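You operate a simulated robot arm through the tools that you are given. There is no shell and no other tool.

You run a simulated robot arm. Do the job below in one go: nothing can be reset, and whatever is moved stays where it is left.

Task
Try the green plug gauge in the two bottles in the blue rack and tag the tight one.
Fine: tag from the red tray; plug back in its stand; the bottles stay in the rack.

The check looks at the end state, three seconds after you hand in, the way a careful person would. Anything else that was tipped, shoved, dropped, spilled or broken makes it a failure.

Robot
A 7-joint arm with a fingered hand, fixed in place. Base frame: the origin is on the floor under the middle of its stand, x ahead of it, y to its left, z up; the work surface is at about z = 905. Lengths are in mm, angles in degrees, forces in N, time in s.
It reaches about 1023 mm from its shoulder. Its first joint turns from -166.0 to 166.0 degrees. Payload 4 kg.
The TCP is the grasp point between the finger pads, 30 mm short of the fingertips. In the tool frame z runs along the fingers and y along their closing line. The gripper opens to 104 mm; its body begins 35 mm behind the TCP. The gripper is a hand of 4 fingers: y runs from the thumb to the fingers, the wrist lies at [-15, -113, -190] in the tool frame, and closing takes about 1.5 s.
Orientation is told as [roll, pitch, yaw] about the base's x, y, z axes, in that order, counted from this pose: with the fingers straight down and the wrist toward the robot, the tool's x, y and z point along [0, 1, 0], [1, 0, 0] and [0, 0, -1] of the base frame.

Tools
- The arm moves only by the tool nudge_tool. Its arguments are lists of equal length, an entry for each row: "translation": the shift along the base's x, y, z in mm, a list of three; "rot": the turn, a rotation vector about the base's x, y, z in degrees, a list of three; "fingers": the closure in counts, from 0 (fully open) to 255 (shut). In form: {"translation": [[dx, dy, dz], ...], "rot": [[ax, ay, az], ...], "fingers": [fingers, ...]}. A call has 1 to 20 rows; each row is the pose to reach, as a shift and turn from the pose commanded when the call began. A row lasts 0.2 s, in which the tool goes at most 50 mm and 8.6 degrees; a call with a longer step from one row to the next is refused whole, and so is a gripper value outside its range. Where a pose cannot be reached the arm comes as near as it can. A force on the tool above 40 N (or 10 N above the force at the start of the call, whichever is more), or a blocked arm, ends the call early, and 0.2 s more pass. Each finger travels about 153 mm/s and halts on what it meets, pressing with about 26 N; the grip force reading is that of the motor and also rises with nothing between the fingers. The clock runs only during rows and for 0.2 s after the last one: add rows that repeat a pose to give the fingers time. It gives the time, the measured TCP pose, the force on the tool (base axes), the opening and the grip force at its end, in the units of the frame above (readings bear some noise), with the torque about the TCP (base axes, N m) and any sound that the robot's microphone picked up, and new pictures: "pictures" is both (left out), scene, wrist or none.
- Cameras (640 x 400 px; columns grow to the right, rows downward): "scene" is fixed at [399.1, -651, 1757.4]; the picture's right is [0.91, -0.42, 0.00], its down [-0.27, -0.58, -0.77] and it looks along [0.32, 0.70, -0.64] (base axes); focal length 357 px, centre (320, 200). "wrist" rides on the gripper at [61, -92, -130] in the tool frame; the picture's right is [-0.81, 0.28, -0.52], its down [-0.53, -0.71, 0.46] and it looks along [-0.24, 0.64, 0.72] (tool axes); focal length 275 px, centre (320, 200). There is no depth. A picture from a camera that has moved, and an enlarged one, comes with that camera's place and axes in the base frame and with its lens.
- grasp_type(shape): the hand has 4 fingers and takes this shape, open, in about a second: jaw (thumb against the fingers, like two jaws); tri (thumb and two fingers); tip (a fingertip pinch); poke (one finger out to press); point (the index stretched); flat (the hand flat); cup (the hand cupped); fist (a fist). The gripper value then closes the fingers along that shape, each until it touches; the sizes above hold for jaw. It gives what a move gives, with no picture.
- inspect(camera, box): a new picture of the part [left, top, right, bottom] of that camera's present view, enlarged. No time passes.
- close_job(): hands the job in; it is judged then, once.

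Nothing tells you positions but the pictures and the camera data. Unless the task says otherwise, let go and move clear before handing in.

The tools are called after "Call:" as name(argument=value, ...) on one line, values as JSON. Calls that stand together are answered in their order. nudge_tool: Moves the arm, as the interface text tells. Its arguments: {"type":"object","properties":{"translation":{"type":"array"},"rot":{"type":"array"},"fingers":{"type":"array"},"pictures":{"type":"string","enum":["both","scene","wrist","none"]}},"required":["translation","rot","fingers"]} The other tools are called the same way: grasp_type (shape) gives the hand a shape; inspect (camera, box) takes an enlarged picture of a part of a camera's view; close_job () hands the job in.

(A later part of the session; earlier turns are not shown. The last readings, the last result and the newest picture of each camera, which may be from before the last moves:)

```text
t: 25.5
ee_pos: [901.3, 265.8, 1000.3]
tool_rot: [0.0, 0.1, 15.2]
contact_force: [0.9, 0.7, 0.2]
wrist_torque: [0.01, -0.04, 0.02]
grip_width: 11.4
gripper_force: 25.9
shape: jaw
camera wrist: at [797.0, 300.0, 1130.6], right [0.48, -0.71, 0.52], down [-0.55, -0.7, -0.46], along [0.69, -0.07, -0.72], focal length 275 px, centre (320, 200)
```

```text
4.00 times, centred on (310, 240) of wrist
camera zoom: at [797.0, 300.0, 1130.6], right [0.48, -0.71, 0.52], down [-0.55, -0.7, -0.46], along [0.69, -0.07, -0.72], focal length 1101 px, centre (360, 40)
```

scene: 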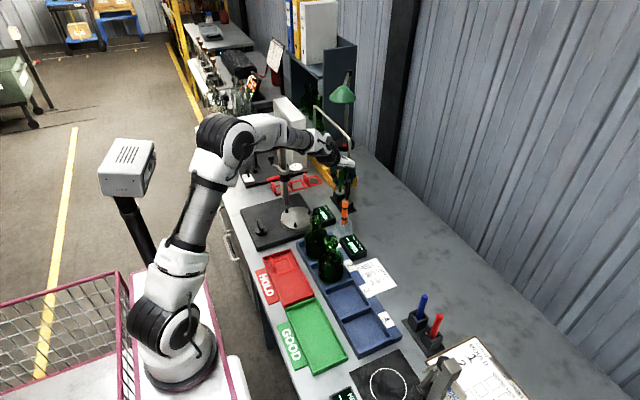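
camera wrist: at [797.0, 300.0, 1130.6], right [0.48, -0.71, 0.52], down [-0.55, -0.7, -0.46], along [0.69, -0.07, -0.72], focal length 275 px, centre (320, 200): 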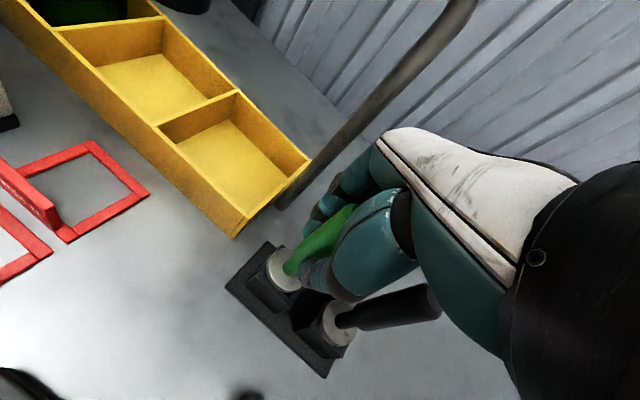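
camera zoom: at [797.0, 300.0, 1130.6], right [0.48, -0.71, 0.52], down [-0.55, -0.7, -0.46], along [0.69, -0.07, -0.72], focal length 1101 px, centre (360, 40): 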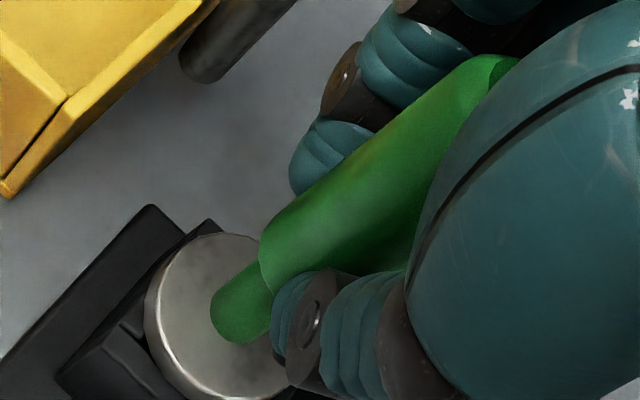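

It grips now, but the fingertips are down on the handle's lower chamfer, which tilts the plug slightly. I'll open, raise 9 mm so the pads land on the full-diameter part, fine-centre and close again.

Call:
nudge_tool(translation=[[0, 0, 0], [0, 0, 0], [0, 0, 0], [-0.7, -0.6, 5], [-1.4, -1.0, 9], [-1.4, -1.0, 9]], rot=[[0, 0, 0], [0, 0, 0], [0, 0, 0], [0, 0, 0], [0, 0, 0], [0, 0, 0]], fingers=[230, 180, 150, 150, 150, 150], pictures="none")

Call:
inspect(camera="scene", box=[320, 155, 384, 195])

Call:
nudge_tool(translation=[[0, 0, 0], [0, 0, 0], [0, 0, 0], [0, 0, 0], [0, 0, 0], [0, 0, 0], [0, 0, 0]], rot=[[0, 0, 0], [0, 0, 0], [0, 0, 0], [0, 0, 0], [0, 0, 0], [0, 0, 0], [0, 0, 0]], fingers=[180, 200, 215, 230, 245, 255, 255])

Call:
inspect(camera="scene", box=[320, 155, 384, 195])

Call:
inspect(camera="wrist", box=[230, 190, 390, 290])

```text
t: 26.9
ee_pos: [899.1, 263.5, 1008.3]
tool_rot: [0.0, 0.0, 15.1]
contact_force: [-0.3, 0.1, -0.5]
wrist_torque: [0.01, -0.02, -0.01]
grip_width: 42.5
gripper_force: 0.1
shape: jaw
```

```text
10.00 times, centred on (352, 175) of scene
camera zoom: at [399.1, -651.0, 1757.4], right [0.91, -0.42, 0.0], down [-0.27, -0.58, -0.77], along [0.32, 0.7, -0.64], focal length 3569 px, centre (0, 450)
```

zoom: 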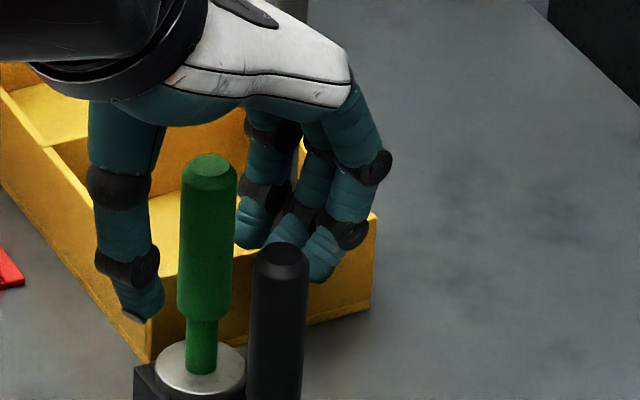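

```text
t: 28.5
ee_pos: [900.4, 264.1, 1008.8]
tool_rot: [0.0, 0.0, 15.1]
contact_force: [-0.6, -1.5, -0.3]
wrist_torque: [0.05, -0.04, -0.04]
grip_width: 11.4
gripper_force: 25.4
shape: jaw
camera wrist: at [795.7, 298.7, 1139.6], right [0.48, -0.71, 0.52], down [-0.55, -0.7, -0.46], along [0.69, -0.07, -0.72], focal length 275 px, centre (320, 200)
```

scene: 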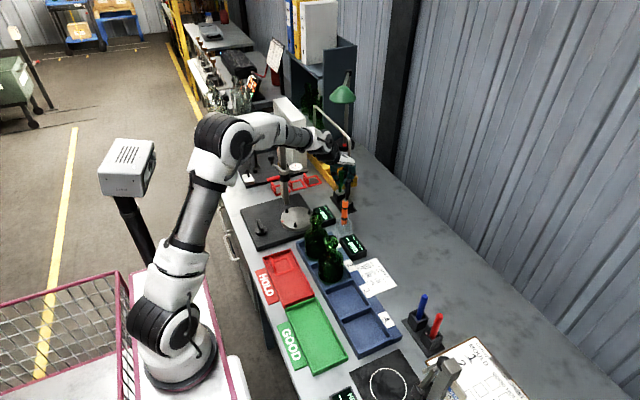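
wrist: 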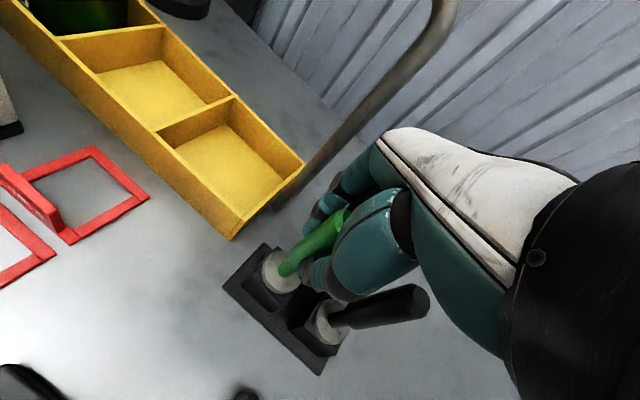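

```text
10.00 times, centred on (352, 175) of scene
camera zoom: at [399.1, -651.0, 1757.4], right [0.91, -0.42, 0.0], down [-0.27, -0.58, -0.77], along [0.32, 0.7, -0.64], focal length 3569 px, centre (0, 450)
```

zoom: 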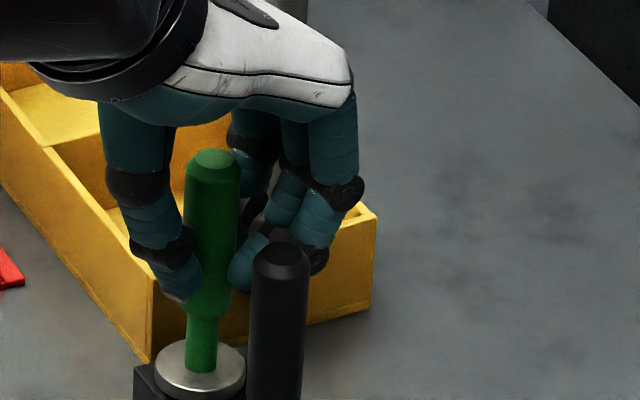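

```text
4.00 times, centred on (310, 240) of wrist
camera zoom: at [795.7, 298.7, 1139.6], right [0.48, -0.71, 0.52], down [-0.55, -0.7, -0.46], along [0.69, -0.07, -0.72], focal length 1101 px, centre (360, 40)
```

zoom: 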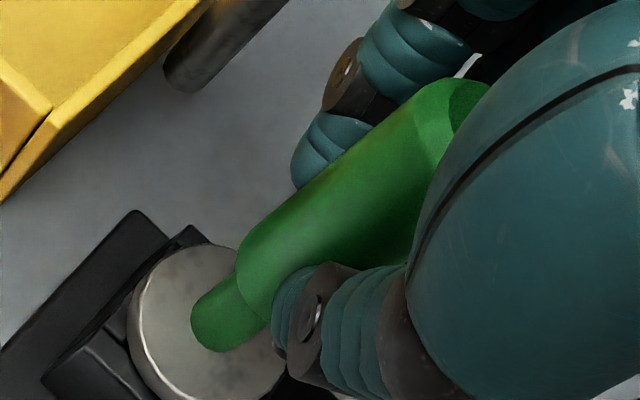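

The plug is gripped near centre with a 25 N grip. I'll lift straight up slowly, watching the force.

Call:
nudge_tool(translation=[[0, 0, 4], [0, 0, 8], [0, 0, 12], [0, 0, 16], [0, 0, 20]], rot=[[0, 0, 0], [0, 0, 0], [0, 0, 0], [0, 0, 0], [0, 0, 0]], fingers=[255, 255, 255, 255, 255])

Call:
inspect(camera="scene", box=[320, 150, 384, 210])

Call:
inspect(camera="wrist", box=[230, 190, 390, 290])

```text
t: 29.7
ee_pos: [899.0, 263.3, 1029.6]
tool_rot: [-0.1, 0.0, 15.1]
contact_force: [-0.3, -0.2, -0.9]
wrist_torque: [0.01, 0.02, 0.01]
grip_width: 11.1
gripper_force: 25.6
shape: jaw
camera wrist: at [795.6, 299.1, 1159.8], right [0.48, -0.71, 0.52], down [-0.55, -0.7, -0.46], along [0.69, -0.07, -0.72], focal length 275 px, centre (320, 200)
```

scene: 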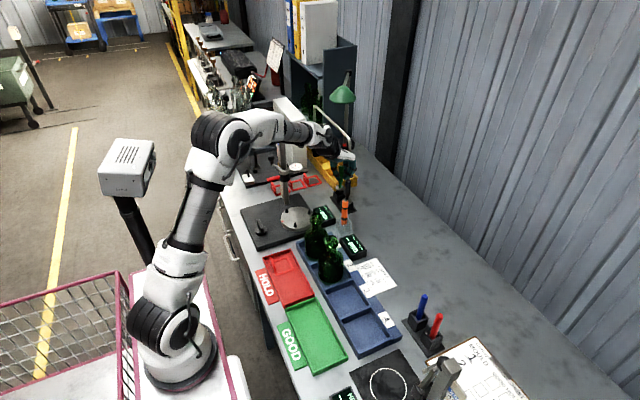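
wrist: 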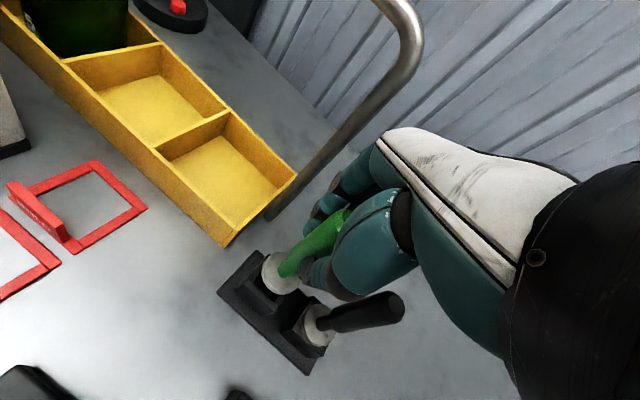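

```text
6.67 times, centred on (352, 180) of scene
camera zoom: at [399.1, -651.0, 1757.4], right [0.91, -0.42, 0.0], down [-0.27, -0.58, -0.77], along [0.32, 0.7, -0.64], focal length 2379 px, centre (107, 333)
```

zoom: 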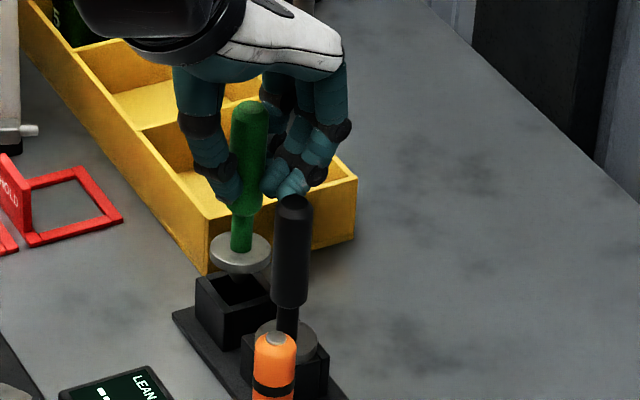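

```text
4.00 times, centred on (310, 240) of wrist
camera zoom: at [795.6, 299.1, 1159.8], right [0.48, -0.71, 0.52], down [-0.55, -0.7, -0.46], along [0.69, -0.07, -0.72], focal length 1101 px, centre (360, 40)
```

zoom: 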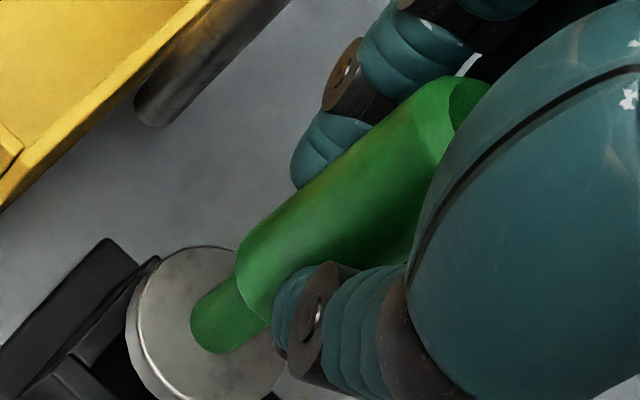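

The plug is coming up with the hand. I'll lift it further to see the gauge end.

Call:
nudge_tool(translation=[[0, 0, 15], [0, 0, 35], [0, 0, 60], [0, 0, 85], [0, 0, 100]], rot=[[0, 0, 0], [0, 0, 0], [0, 0, 0], [0, 0, 0], [0, 0, 0]], fingers=[255, 255, 255, 255, 255])

Call:
inspect(camera="scene", box=[328, 130, 376, 175])

Call:
inspect(camera="scene", box=[328, 170, 376, 215])

Call:
inspect(camera="wrist", box=[230, 190, 390, 290])

```text
t: 30.9
ee_pos: [899.1, 262.0, 1130.5]
tool_rot: [0.1, 0.0, 15.0]
contact_force: [-1.0, -0.1, -1.0]
wrist_torque: [0.01, 0.01, 0.0]
grip_width: 11.2
gripper_force: 26.0
shape: jaw
camera wrist: at [794.7, 298.1, 1261.2], right [0.48, -0.71, 0.52], down [-0.55, -0.7, -0.45], along [0.69, -0.07, -0.72], focal length 275 px, centre (320, 200)
```

scene: 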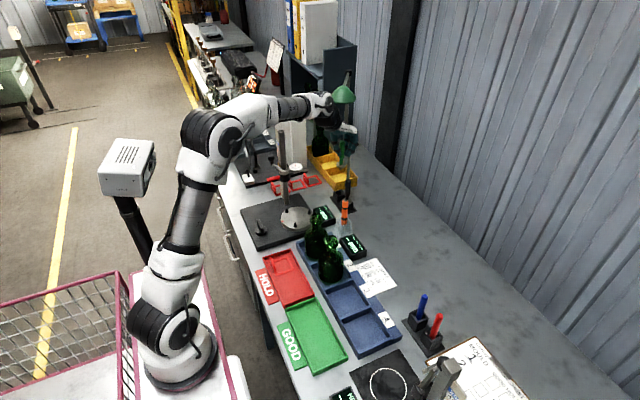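
wrist: 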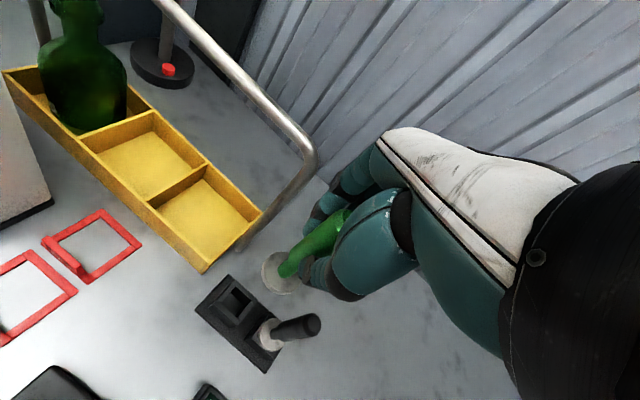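

```text
8.89 times, centred on (352, 152) of scene
camera zoom: at [399.1, -651.0, 1757.4], right [0.91, -0.42, 0.0], down [-0.27, -0.58, -0.77], along [0.32, 0.7, -0.64], focal length 3172 px, centre (36, 622)
```

zoom: 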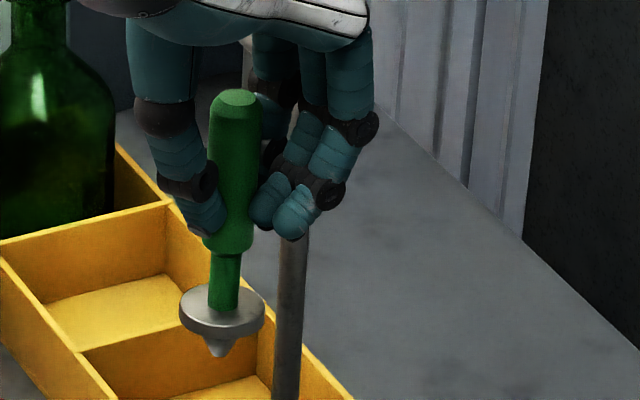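

```text
8.89 times, centred on (352, 192) of scene
camera zoom: at [399.1, -651.0, 1757.4], right [0.91, -0.42, 0.0], down [-0.27, -0.58, -0.77], along [0.32, 0.7, -0.64], focal length 3172 px, centre (36, 267)
```

zoom: 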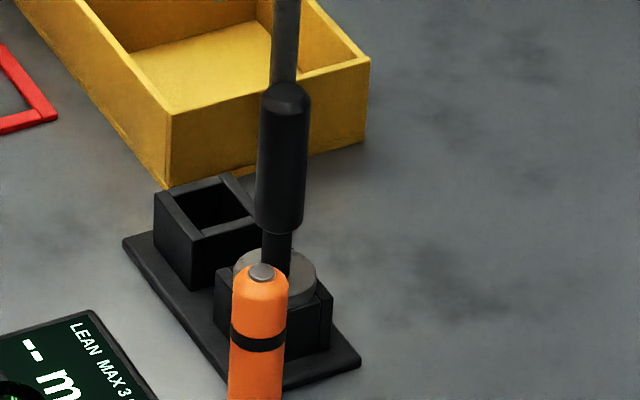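

```text
4.00 times, centred on (310, 240) of wrist
camera zoom: at [794.7, 298.1, 1261.2], right [0.48, -0.71, 0.52], down [-0.55, -0.7, -0.45], along [0.69, -0.07, -0.72], focal length 1101 px, centre (360, 40)
```

zoom: 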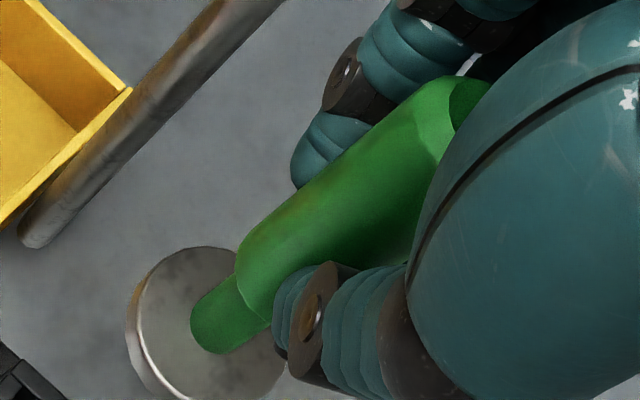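

The gauge end is a flange with a short nose under it. I'll zoom in on it and check the plug's tilt.

Call:
inspect(camera="scene", box=[336, 158, 368, 178])

Call:
inspect(camera="scene", box=[336, 138, 368, 158])

Call:
inspect(camera="scene", box=[300, 205, 348, 285])

```text
16.00 times, centred on (352, 168) of scene
camera zoom: at [399.1, -651.0, 1757.4], right [0.91, -0.42, 0.0], down [-0.27, -0.58, -0.77], along [0.32, 0.7, -0.64], focal length 5710 px, centre (-192, 712)
```

zoom: 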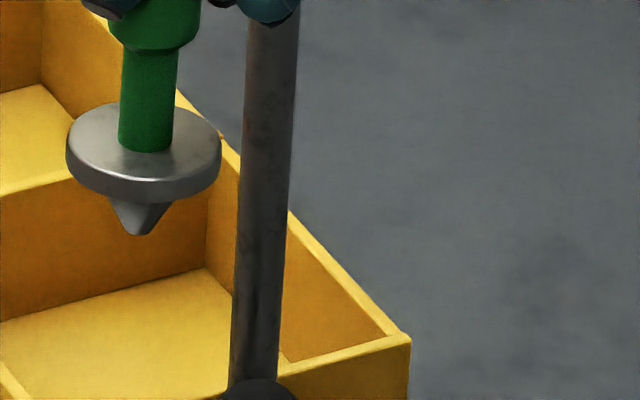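

```text
16.00 times, centred on (352, 148) of scene
camera zoom: at [399.1, -651.0, 1757.4], right [0.91, -0.42, 0.0], down [-0.27, -0.58, -0.77], along [0.32, 0.7, -0.64], focal length 5710 px, centre (-192, 1032)
```

zoom: 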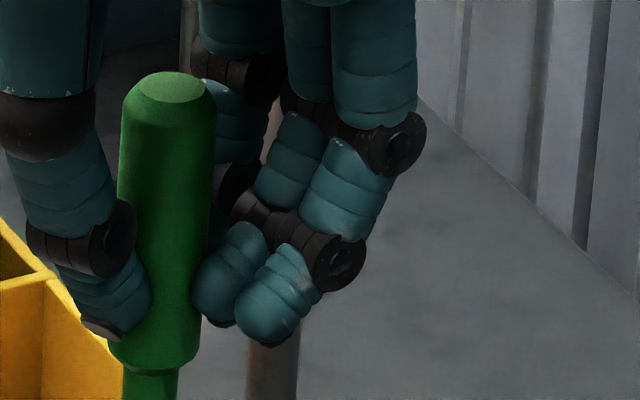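

```text
5.00 times, centred on (324, 245) of scene
camera zoom: at [399.1, -651.0, 1757.4], right [0.91, -0.42, 0.0], down [-0.27, -0.58, -0.77], along [0.32, 0.7, -0.64], focal length 1784 px, centre (300, -25)
```

zoom: 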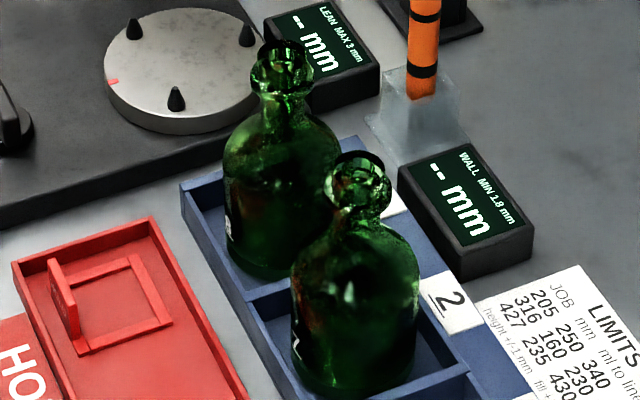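

The plug is vertical and held well, with a tapered nose under the flange. I'll carry it up and over to hover above bottle 1, near (711, 50).

Call:
nudge_tool(translation=[[0, 0, 25], [0, 0, 60], [-5, -5, 95], [-25, -28, 103], [-50, -56, 103], [-75, -84, 103], [-100, -113, 103], [-125, -141, 103], [-150, -169, 103], [-175, -197, 103], [-189.5, -215, 103], [-189.5, -215, 103]], rot=[[0, 0, 0], [0, 0, 0], [0, 0, 0], [0, 0, 0], [0, 0, 0], [0, 0, 0], [0, 0, 0], [0, 0, 0], [0, 0, 0], [0, 0, 0], [0, 0, 0], [0, 0, 0]], fingers=[255, 255, 255, 255, 255, 255, 255, 255, 255, 255, 255, 255])

Call:
inspect(camera="scene", box=[284, 160, 364, 260])

Call:
inspect(camera="wrist", box=[180, 220, 340, 340])

```text
t: 33.5
ee_pos: [709.5, 46.2, 1229.7]
tool_rot: [0.0, 0.0, 15.0]
contact_force: [-0.4, 0.4, -0.5]
wrist_torque: [-0.01, -0.02, 0.0]
grip_width: 11.1
gripper_force: 25.7
shape: jaw
camera wrist: at [604.5, 83.3, 1361.8], right [0.48, -0.71, 0.52], down [-0.55, -0.7, -0.46], along [0.69, -0.07, -0.72], focal length 275 px, centre (320, 200)
```

scene: 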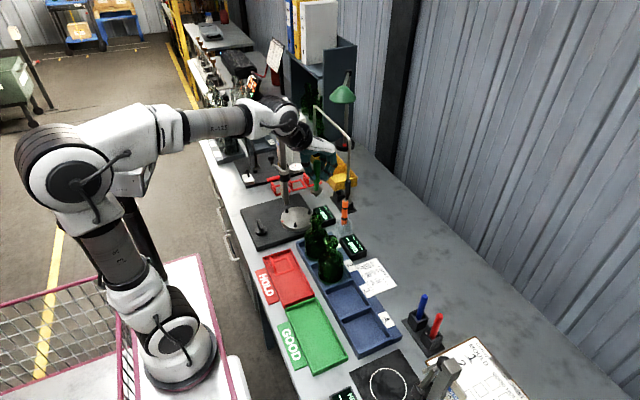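
wrist: 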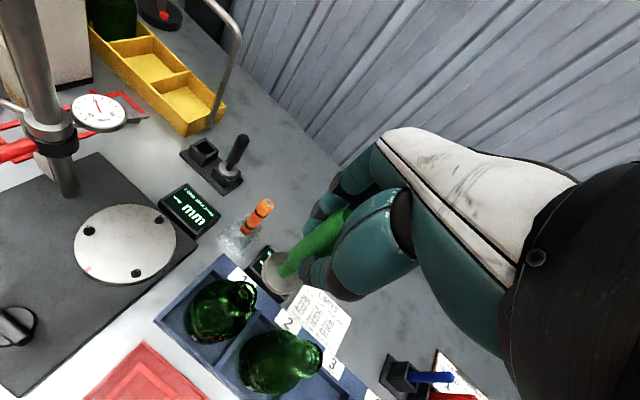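

```text
4.00 times, centred on (324, 210) of scene
camera zoom: at [399.1, -651.0, 1757.4], right [0.91, -0.42, 0.0], down [-0.27, -0.58, -0.77], along [0.32, 0.7, -0.64], focal length 1428 px, centre (304, 160)
```

zoom: 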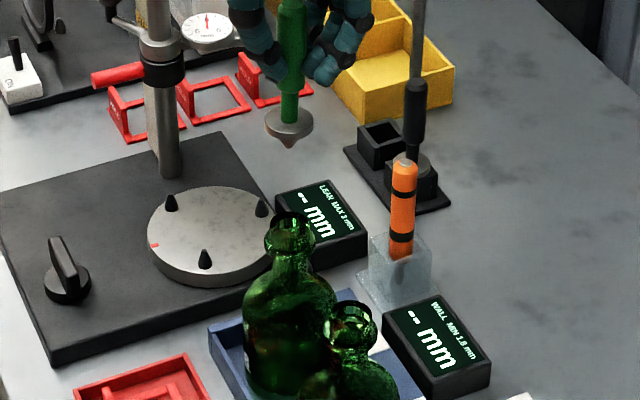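

```text
3.33 times, centred on (260, 280) of wrist
camera zoom: at [604.5, 83.3, 1361.8], right [0.48, -0.71, 0.52], down [-0.55, -0.7, -0.46], along [0.69, -0.07, -0.72], focal length 918 px, centre (520, -67)
```

zoom: 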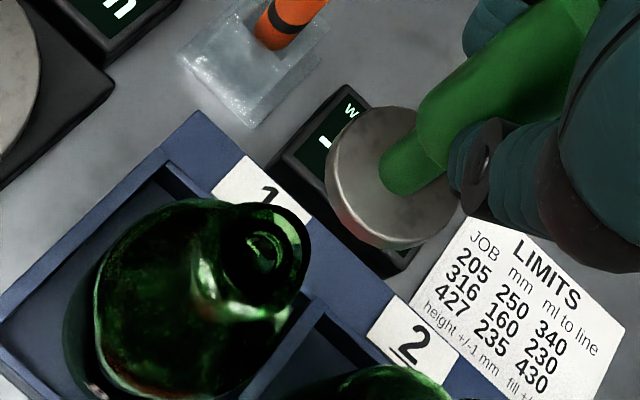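

I'm hovering by bottle 1 and will zoom in on the mouth and the nose to get precise positions.

Call:
inspect(camera="wrist", box=[228, 270, 276, 315])

Call:
inspect(camera="scene", box=[300, 180, 332, 230])

Call:
inspect(camera="wrist", box=[250, 240, 314, 300])

Call:
inspect(camera="wrist", box=[290, 320, 338, 365])

```text
8.89 times, centred on (252, 292) of wrist
camera zoom: at [604.5, 83.3, 1361.8], right [0.48, -0.71, 0.52], down [-0.55, -0.7, -0.46], along [0.69, -0.07, -0.72], focal length 2447 px, centre (924, -622)
```

zoom: 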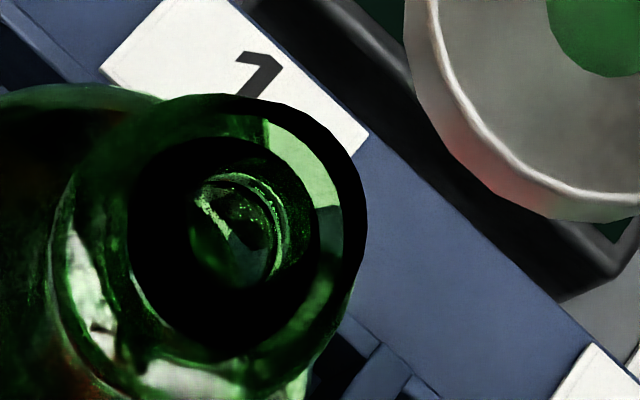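

```text
8.00 times, centred on (316, 205) of scene
camera zoom: at [399.1, -651.0, 1757.4], right [0.91, -0.42, 0.0], down [-0.27, -0.58, -0.77], along [0.32, 0.7, -0.64], focal length 2855 px, centre (352, 160)
```

zoom: 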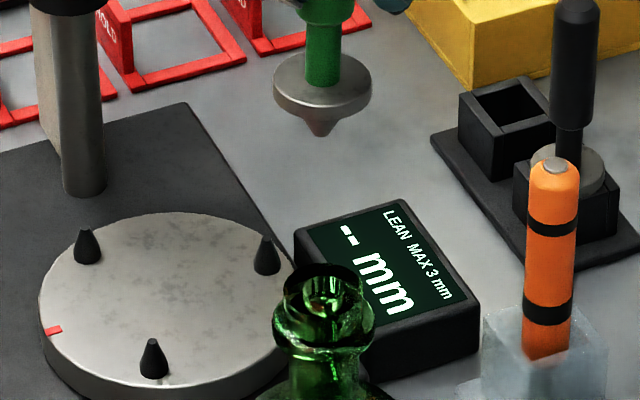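

```text
6.67 times, centred on (282, 270) of wrist
camera zoom: at [604.5, 83.3, 1361.8], right [0.48, -0.71, 0.52], down [-0.55, -0.7, -0.46], along [0.69, -0.07, -0.72], focal length 1835 px, centre (573, -267)
```

zoom: 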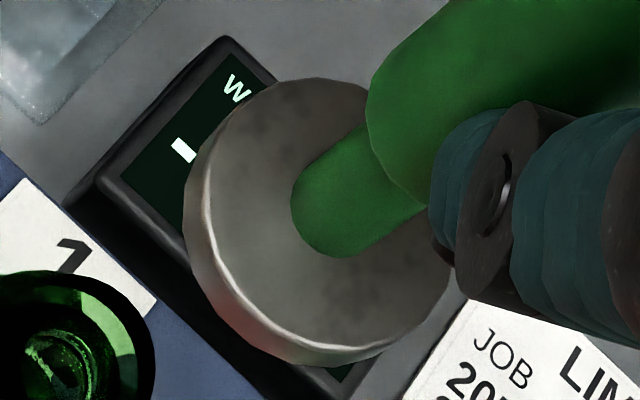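

```text
8.89 times, centred on (314, 342) of wrist
camera zoom: at [604.5, 83.3, 1361.8], right [0.48, -0.71, 0.52], down [-0.55, -0.7, -0.46], along [0.69, -0.07, -0.72], focal length 2447 px, centre (373, -1067)
```

zoom: 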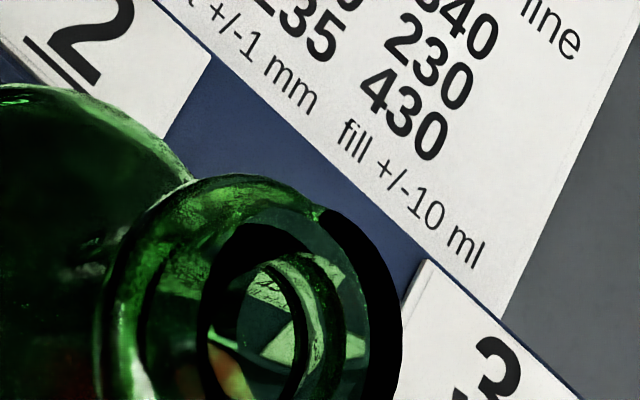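

By triangulation, bottle 1's mouth is at about (712.4, 51.6, 1059) and the plug axis is at (710.8, 48.8). I'll shift by (+1.6, +2.8) and descend to about 15 mm above the rim for a fine check.

Call:
nudge_tool(translation=[[0.8, 1.4, -12], [1.6, 2.8, -26], [1.6, 2.8, -40], [1.6, 2.8, -54], [1.6, 2.8, -58], [1.6, 2.8, -58]], rot=[[0, 0, 0], [0, 0, 0], [0, 0, 0], [0, 0, 0], [0, 0, 0], [0, 0, 0]], fingers=[255, 255, 255, 255, 255, 255])

Call:
inspect(camera="scene", box=[300, 185, 332, 235])

Call:
inspect(camera="wrist", box=[230, 240, 326, 320])

```text
t: 34.9
ee_pos: [713.1, 51.6, 1174.3]
tool_rot: [0.0, 0.1, 15.1]
contact_force: [0.4, -0.4, -1.2]
wrist_torque: [0.05, -0.02, 0.0]
grip_width: 11.0
gripper_force: 26.0
shape: jaw
camera wrist: at [608.6, 86.7, 1304.4], right [0.48, -0.71, 0.52], down [-0.55, -0.7, -0.46], along [0.69, -0.07, -0.72], focal length 275 px, centre (320, 200)
```

scene: 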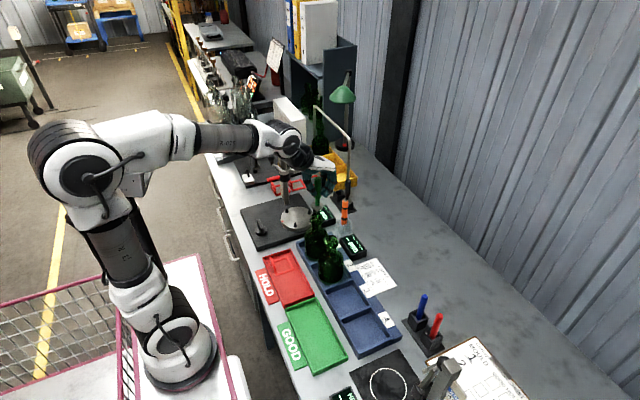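
wrist: 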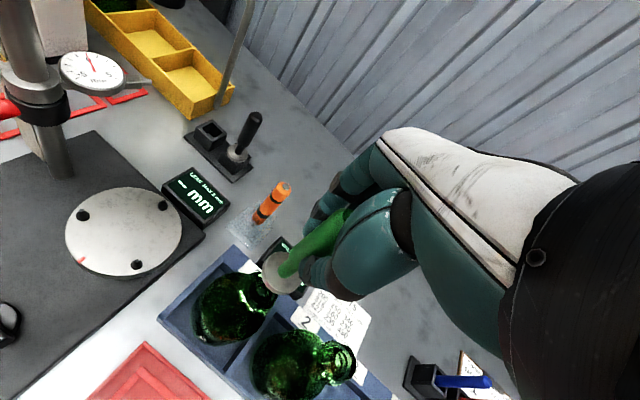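

```text
8.00 times, centred on (316, 210) of scene
camera zoom: at [399.1, -651.0, 1757.4], right [0.91, -0.42, 0.0], down [-0.27, -0.58, -0.77], along [0.32, 0.7, -0.64], focal length 2855 px, centre (352, 120)
```

zoom: 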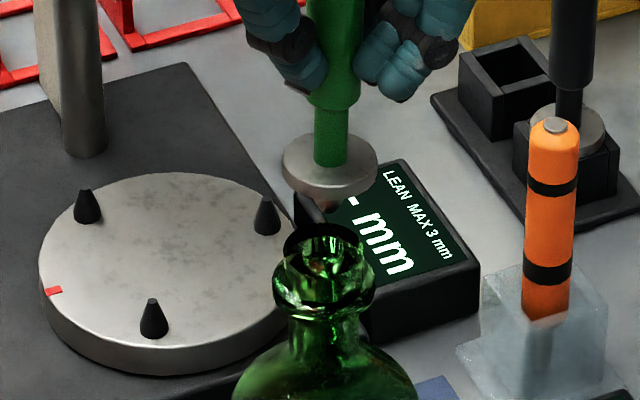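

```text
5.00 times, centred on (278, 280) of wrist
camera zoom: at [608.6, 86.7, 1304.4], right [0.48, -0.71, 0.52], down [-0.55, -0.7, -0.46], along [0.69, -0.07, -0.72], focal length 1376 px, centre (530, -200)
```

zoom: 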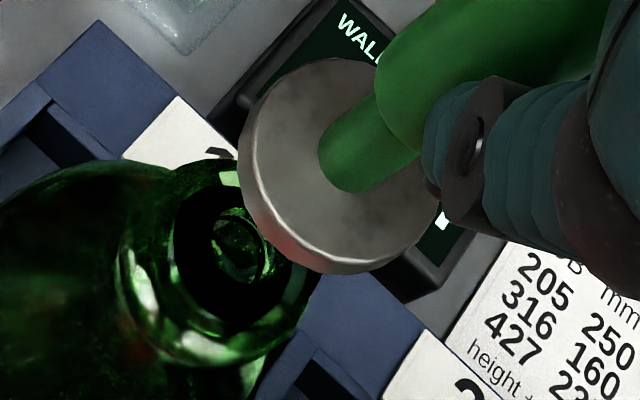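

The plug looks slightly right of the mouth in the scene view and may lean a little. I'll measure this at higher zoom.

Call:
inspect(camera="scene", box=[300, 170, 340, 195])

Call:
inspect(camera="scene", box=[300, 195, 340, 220])

Call:
inspect(camera="wrist", box=[260, 200, 356, 300])

```text
16.00 times, centred on (320, 182) of scene
camera zoom: at [399.1, -651.0, 1757.4], right [0.91, -0.42, 0.0], down [-0.27, -0.58, -0.77], along [0.32, 0.7, -0.64], focal length 5710 px, centre (320, 480)
```

zoom: 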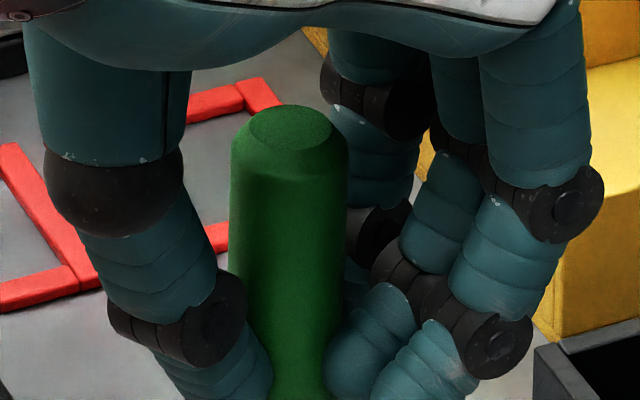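

```text
16.00 times, centred on (320, 208) of scene
camera zoom: at [399.1, -651.0, 1757.4], right [0.91, -0.42, 0.0], down [-0.27, -0.58, -0.77], along [0.32, 0.7, -0.64], focal length 5710 px, centre (320, 80)
```

zoom: 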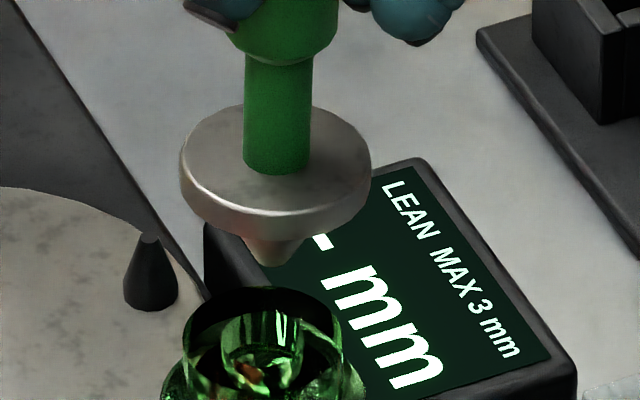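

```text
4.00 times, centred on (308, 250) of wrist
camera zoom: at [608.6, 86.7, 1304.4], right [0.48, -0.71, 0.52], down [-0.55, -0.7, -0.46], along [0.69, -0.07, -0.72], focal length 1101 px, centre (368, 0)
```

zoom: 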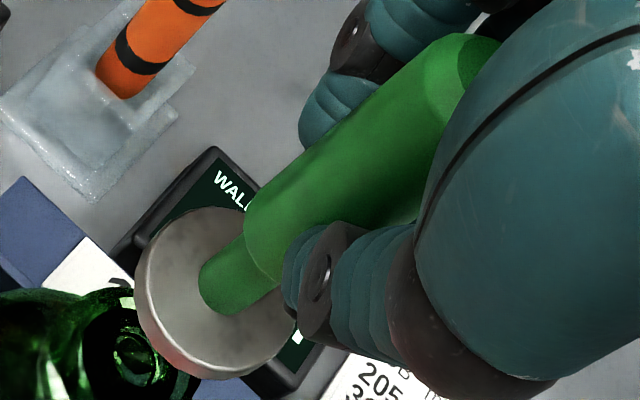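

I'll zoom in on the mouth edge as seen from the wrist camera to settle the remaining 1–2 mm.

Call:
inspect(camera="wrist", box=[244, 264, 300, 309])

Call:
inspect(camera="scene", box=[304, 204, 336, 224])

```text
8.89 times, centred on (272, 286) of wrist
camera zoom: at [608.6, 86.7, 1304.4], right [0.48, -0.71, 0.52], down [-0.55, -0.7, -0.46], along [0.69, -0.07, -0.72], focal length 2447 px, centre (747, -569)
```

zoom: 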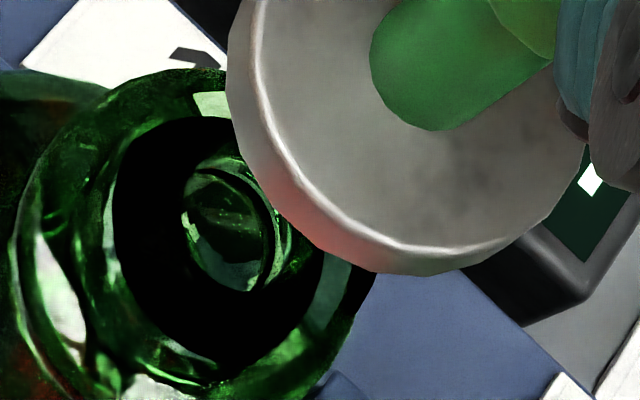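

```text
16.00 times, centred on (320, 214) of scene
camera zoom: at [399.1, -651.0, 1757.4], right [0.91, -0.42, 0.0], down [-0.27, -0.58, -0.77], along [0.32, 0.7, -0.64], focal length 5710 px, centre (320, -24)
```

zoom: 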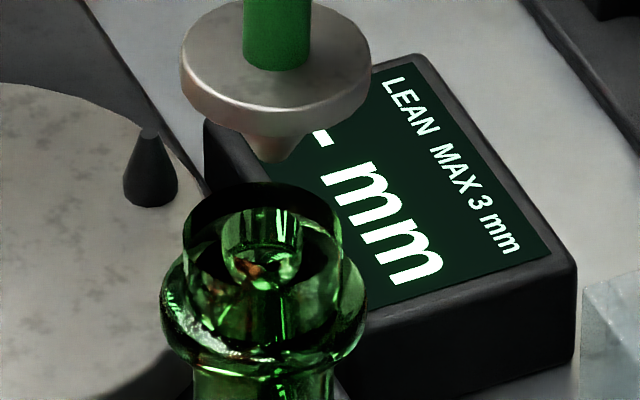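

The plug leans about 2–2.5° toward the fingers and sits about 2 mm off. I'll tilt the hand slightly to make it vertical, compensate the translation, and check again before inserting.

Call:
nudge_tool(translation=[[-2.4, -1.2, 0], [-4.8, -2.5, 0], [-4.8, -2.5, 0]], rot=[[0.7, -1.0, 0], [1.4, -2.0, 0], [1.4, -2.0, 0]], fingers=[255, 255, 255])

Call:
inspect(camera="scene", box=[300, 170, 340, 195])

Call:
inspect(camera="scene", box=[300, 195, 340, 220])

Call:
inspect(camera="wrist", box=[236, 250, 316, 310])

```text
t: 35.7
ee_pos: [707.7, 49.2, 1173.7]
tool_rot: [0.9, -2.2, 15.0]
contact_force: [-0.3, 0.0, -0.9]
wrist_torque: [-0.04, 0.01, 0.04]
grip_width: 11.0
gripper_force: 25.8
shape: jaw
camera wrist: at [598.5, 81.1, 1302.1], right [0.46, -0.72, 0.52], down [-0.53, -0.69, -0.49], along [0.71, -0.05, -0.7], focal length 275 px, centre (320, 200)
```

scene: 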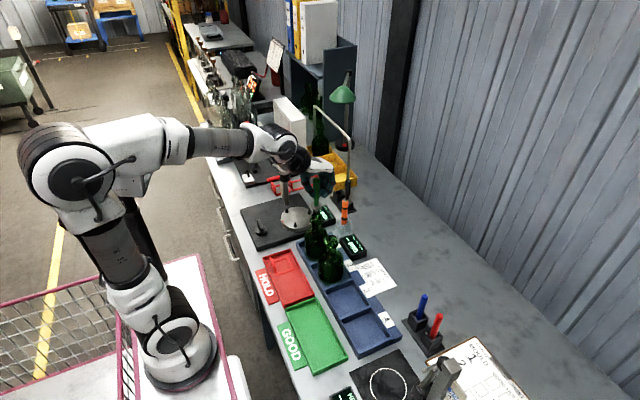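
wrist: 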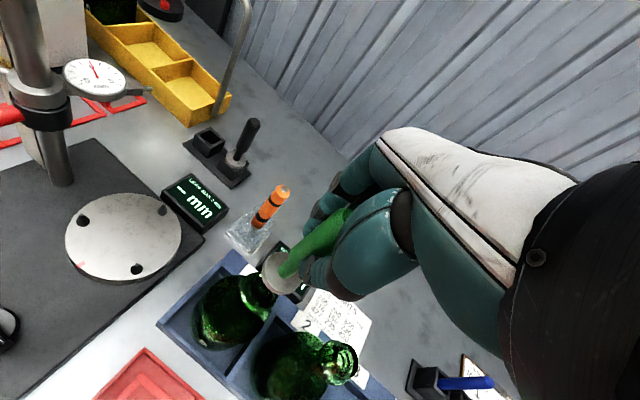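

```text
16.00 times, centred on (320, 182) of scene
camera zoom: at [399.1, -651.0, 1757.4], right [0.91, -0.42, 0.0], down [-0.27, -0.58, -0.77], along [0.32, 0.7, -0.64], focal length 5710 px, centre (320, 480)
```

zoom: 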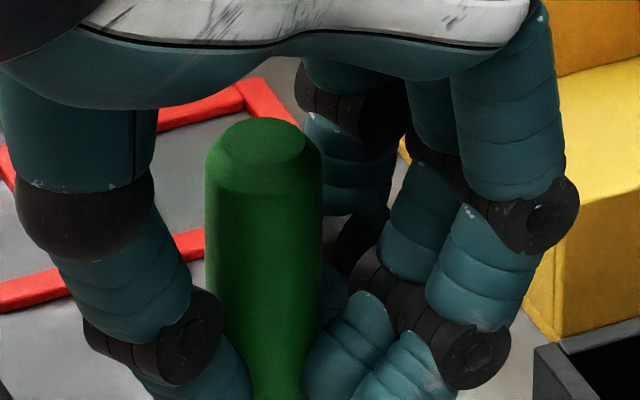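

```text
16.00 times, centred on (320, 208) of scene
camera zoom: at [399.1, -651.0, 1757.4], right [0.91, -0.42, 0.0], down [-0.27, -0.58, -0.77], along [0.32, 0.7, -0.64], focal length 5710 px, centre (320, 80)
```

zoom: 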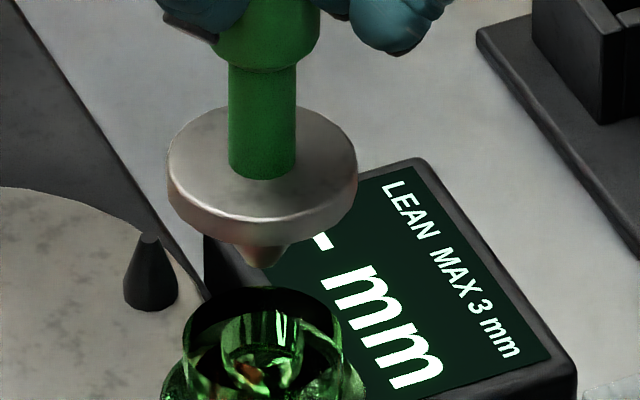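

```text
6.67 times, centred on (276, 280) of wrist
camera zoom: at [598.5, 81.1, 1302.1], right [0.46, -0.72, 0.52], down [-0.53, -0.69, -0.49], along [0.71, -0.05, -0.7], focal length 1835 px, centre (613, -333)
```

zoom: 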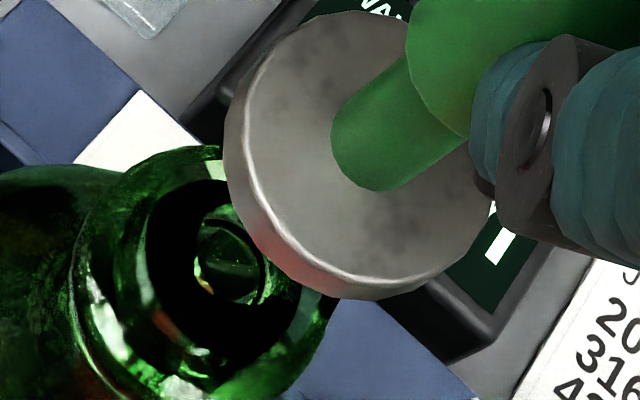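

The plug is now upright and lined up with mouth 1 in both views. I'll lower it 20 mm to enter the mouth and check forces and pictures.

Call:
nudge_tool(translation=[[-0.2, -0.5, -4], [-0.2, -0.5, -8], [-0.2, -0.5, -12], [-0.2, -0.5, -16], [-0.2, -0.5, -20]], rot=[[0, 0, 0], [0, 0, 0], [0, 0, 0], [0, 0, 0], [0, 0, 0]], fingers=[255, 255, 255, 255, 255])

Call:
inspect(camera="scene", box=[300, 200, 340, 225])

Call:
inspect(camera="wrist", box=[236, 250, 316, 310])

```text
t: 36.9
ee_pos: [707.8, 48.4, 1153.7]
tool_rot: [0.9, -2.4, 15.0]
contact_force: [-0.2, 0.0, -1.5]
wrist_torque: [-0.01, 0.01, 0.02]
grip_width: 11.1
gripper_force: 26.2
shape: jaw
camera wrist: at [598.4, 79.3, 1281.7], right [0.46, -0.72, 0.52], down [-0.53, -0.69, -0.49], along [0.71, -0.05, -0.7], focal length 275 px, centre (320, 200)
```

scene: 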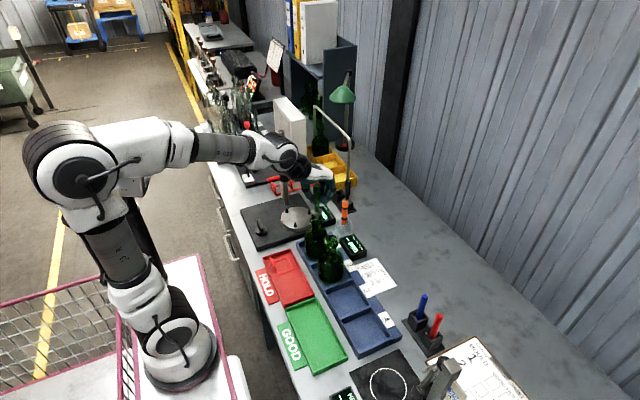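
wrist: 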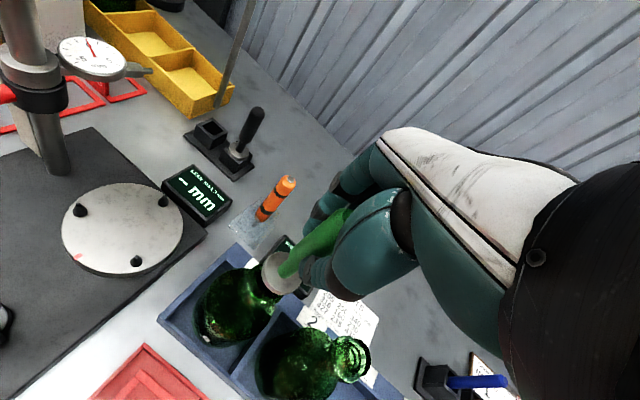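

```text
16.00 times, centred on (320, 212) of scene
camera zoom: at [399.1, -651.0, 1757.4], right [0.91, -0.42, 0.0], down [-0.27, -0.58, -0.77], along [0.32, 0.7, -0.64], focal length 5710 px, centre (320, 0)
```

zoom: 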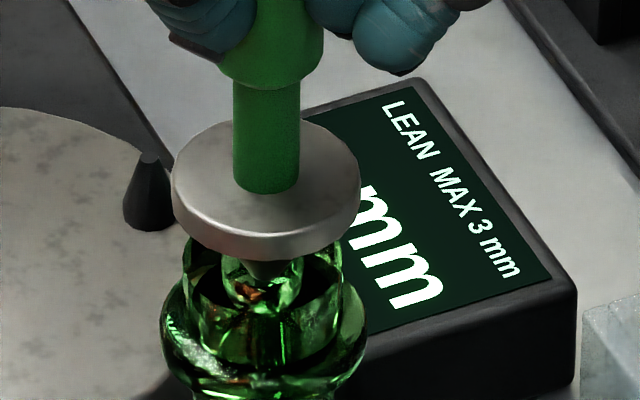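

```text
6.67 times, centred on (276, 280) of wrist
camera zoom: at [598.4, 79.3, 1281.7], right [0.46, -0.72, 0.52], down [-0.53, -0.69, -0.49], along [0.71, -0.05, -0.7], focal length 1835 px, centre (613, -333)
```

zoom: 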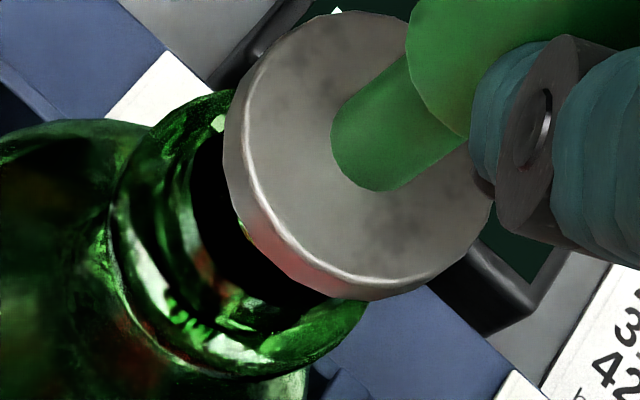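

The nose is entering with no contact yet. I'll keep lowering in small steps.

Call:
nudge_tool(translation=[[0, 0, -1.5], [0, 0, -3], [0, 0, -4.5], [0, 0, -6]], rot=[[0, 0, 0], [0, 0, 0], [0, 0, 0], [0, 0, 0]], fingers=[255, 255, 255, 255], pictures="none")

Call:
inspect(camera="scene", box=[300, 200, 340, 225])

```text
t: 37.9
ee_pos: [706.3, 48.8, 1147.5]
tool_rot: [0.9, -2.3, 14.9]
contact_force: [0.5, 0.2, -1.2]
wrist_torque: [0.03, 0.0, -0.01]
grip_width: 11.2
gripper_force: 25.7
shape: jaw
```

```text
16.00 times, centred on (320, 212) of scene
camera zoom: at [399.1, -651.0, 1757.4], right [0.91, -0.42, 0.0], down [-0.27, -0.58, -0.77], along [0.32, 0.7, -0.64], focal length 5710 px, centre (320, 0)
```

zoom: 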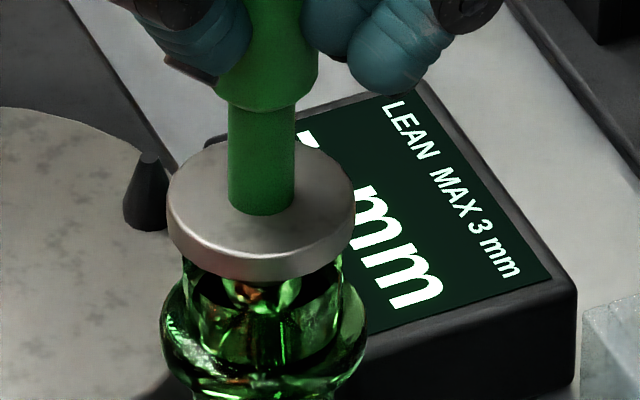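

Call:
nudge_tool(translation=[[0, 0, -1], [0, 0, -2], [0, 0, -3], [0, 0, -4]], rot=[[0, 0, 0], [0, 0, 0], [0, 0, 0], [0, 0, 0]], fingers=[255, 255, 255, 255], pictures="none")

Call:
inspect(camera="scene", box=[300, 200, 340, 225])

```text
t: 38.9
ee_pos: [705.6, 49.2, 1147.0]
tool_rot: [0.9, -2.5, 15.0]
contact_force: [-1.2, -0.2, 14.5]
wrist_torque: [0.01, -0.06, -0.01]
grip_width: 12.0
gripper_force: 26.5
shape: jaw
```

```text
16.00 times, centred on (320, 212) of scene
camera zoom: at [399.1, -651.0, 1757.4], right [0.91, -0.42, 0.0], down [-0.27, -0.58, -0.77], along [0.32, 0.7, -0.64], focal length 5710 px, centre (320, 0)
```

zoom: 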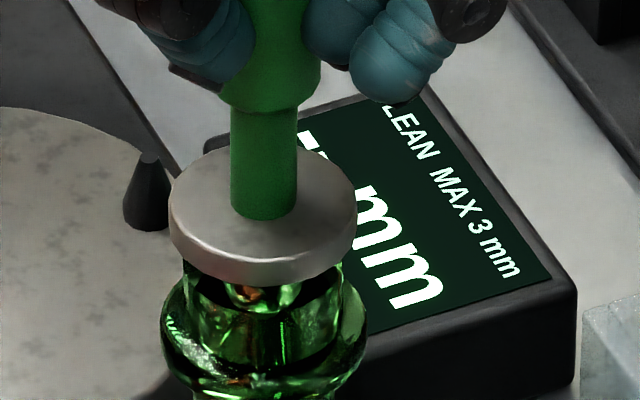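

It stopped with 14.5 N upward, no side load, and the flange about 8 mm above the rim, so bottle 1 looks tight. I'll raise slowly, check that the bottle stays put, and then try bottle 2 for comparison.

Call:
nudge_tool(translation=[[0, 0, 3], [0, 0, 6], [0, 0, 9], [0, 0, 12]], rot=[[0, 0, 0], [0, 0, 0], [0, 0, 0], [0, 0, 0]], fingers=[255, 255, 255, 255], pictures="none")

Call:
inspect(camera="scene", box=[290, 195, 354, 235])

```text
t: 39.9
ee_pos: [707.6, 48.2, 1157.2]
tool_rot: [0.9, -2.3, 15.0]
contact_force: [-0.5, -0.1, -0.4]
wrist_torque: [0.01, -0.02, -0.01]
grip_width: 11.3
gripper_force: 26.2
shape: jaw
```

```text
10.00 times, centred on (322, 215) of scene
camera zoom: at [399.1, -651.0, 1757.4], right [0.91, -0.42, 0.0], down [-0.27, -0.58, -0.77], along [0.32, 0.7, -0.64], focal length 3569 px, centre (300, 50)
```

zoom: 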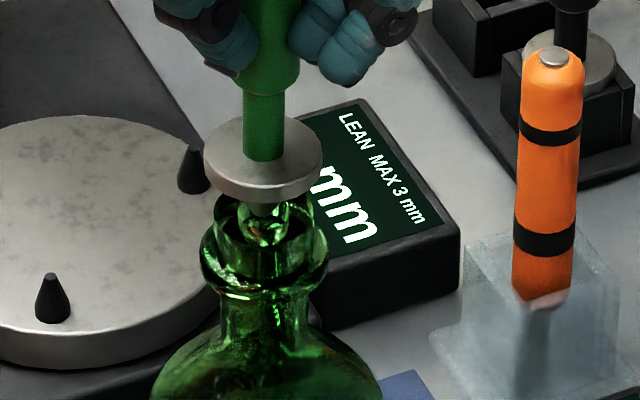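

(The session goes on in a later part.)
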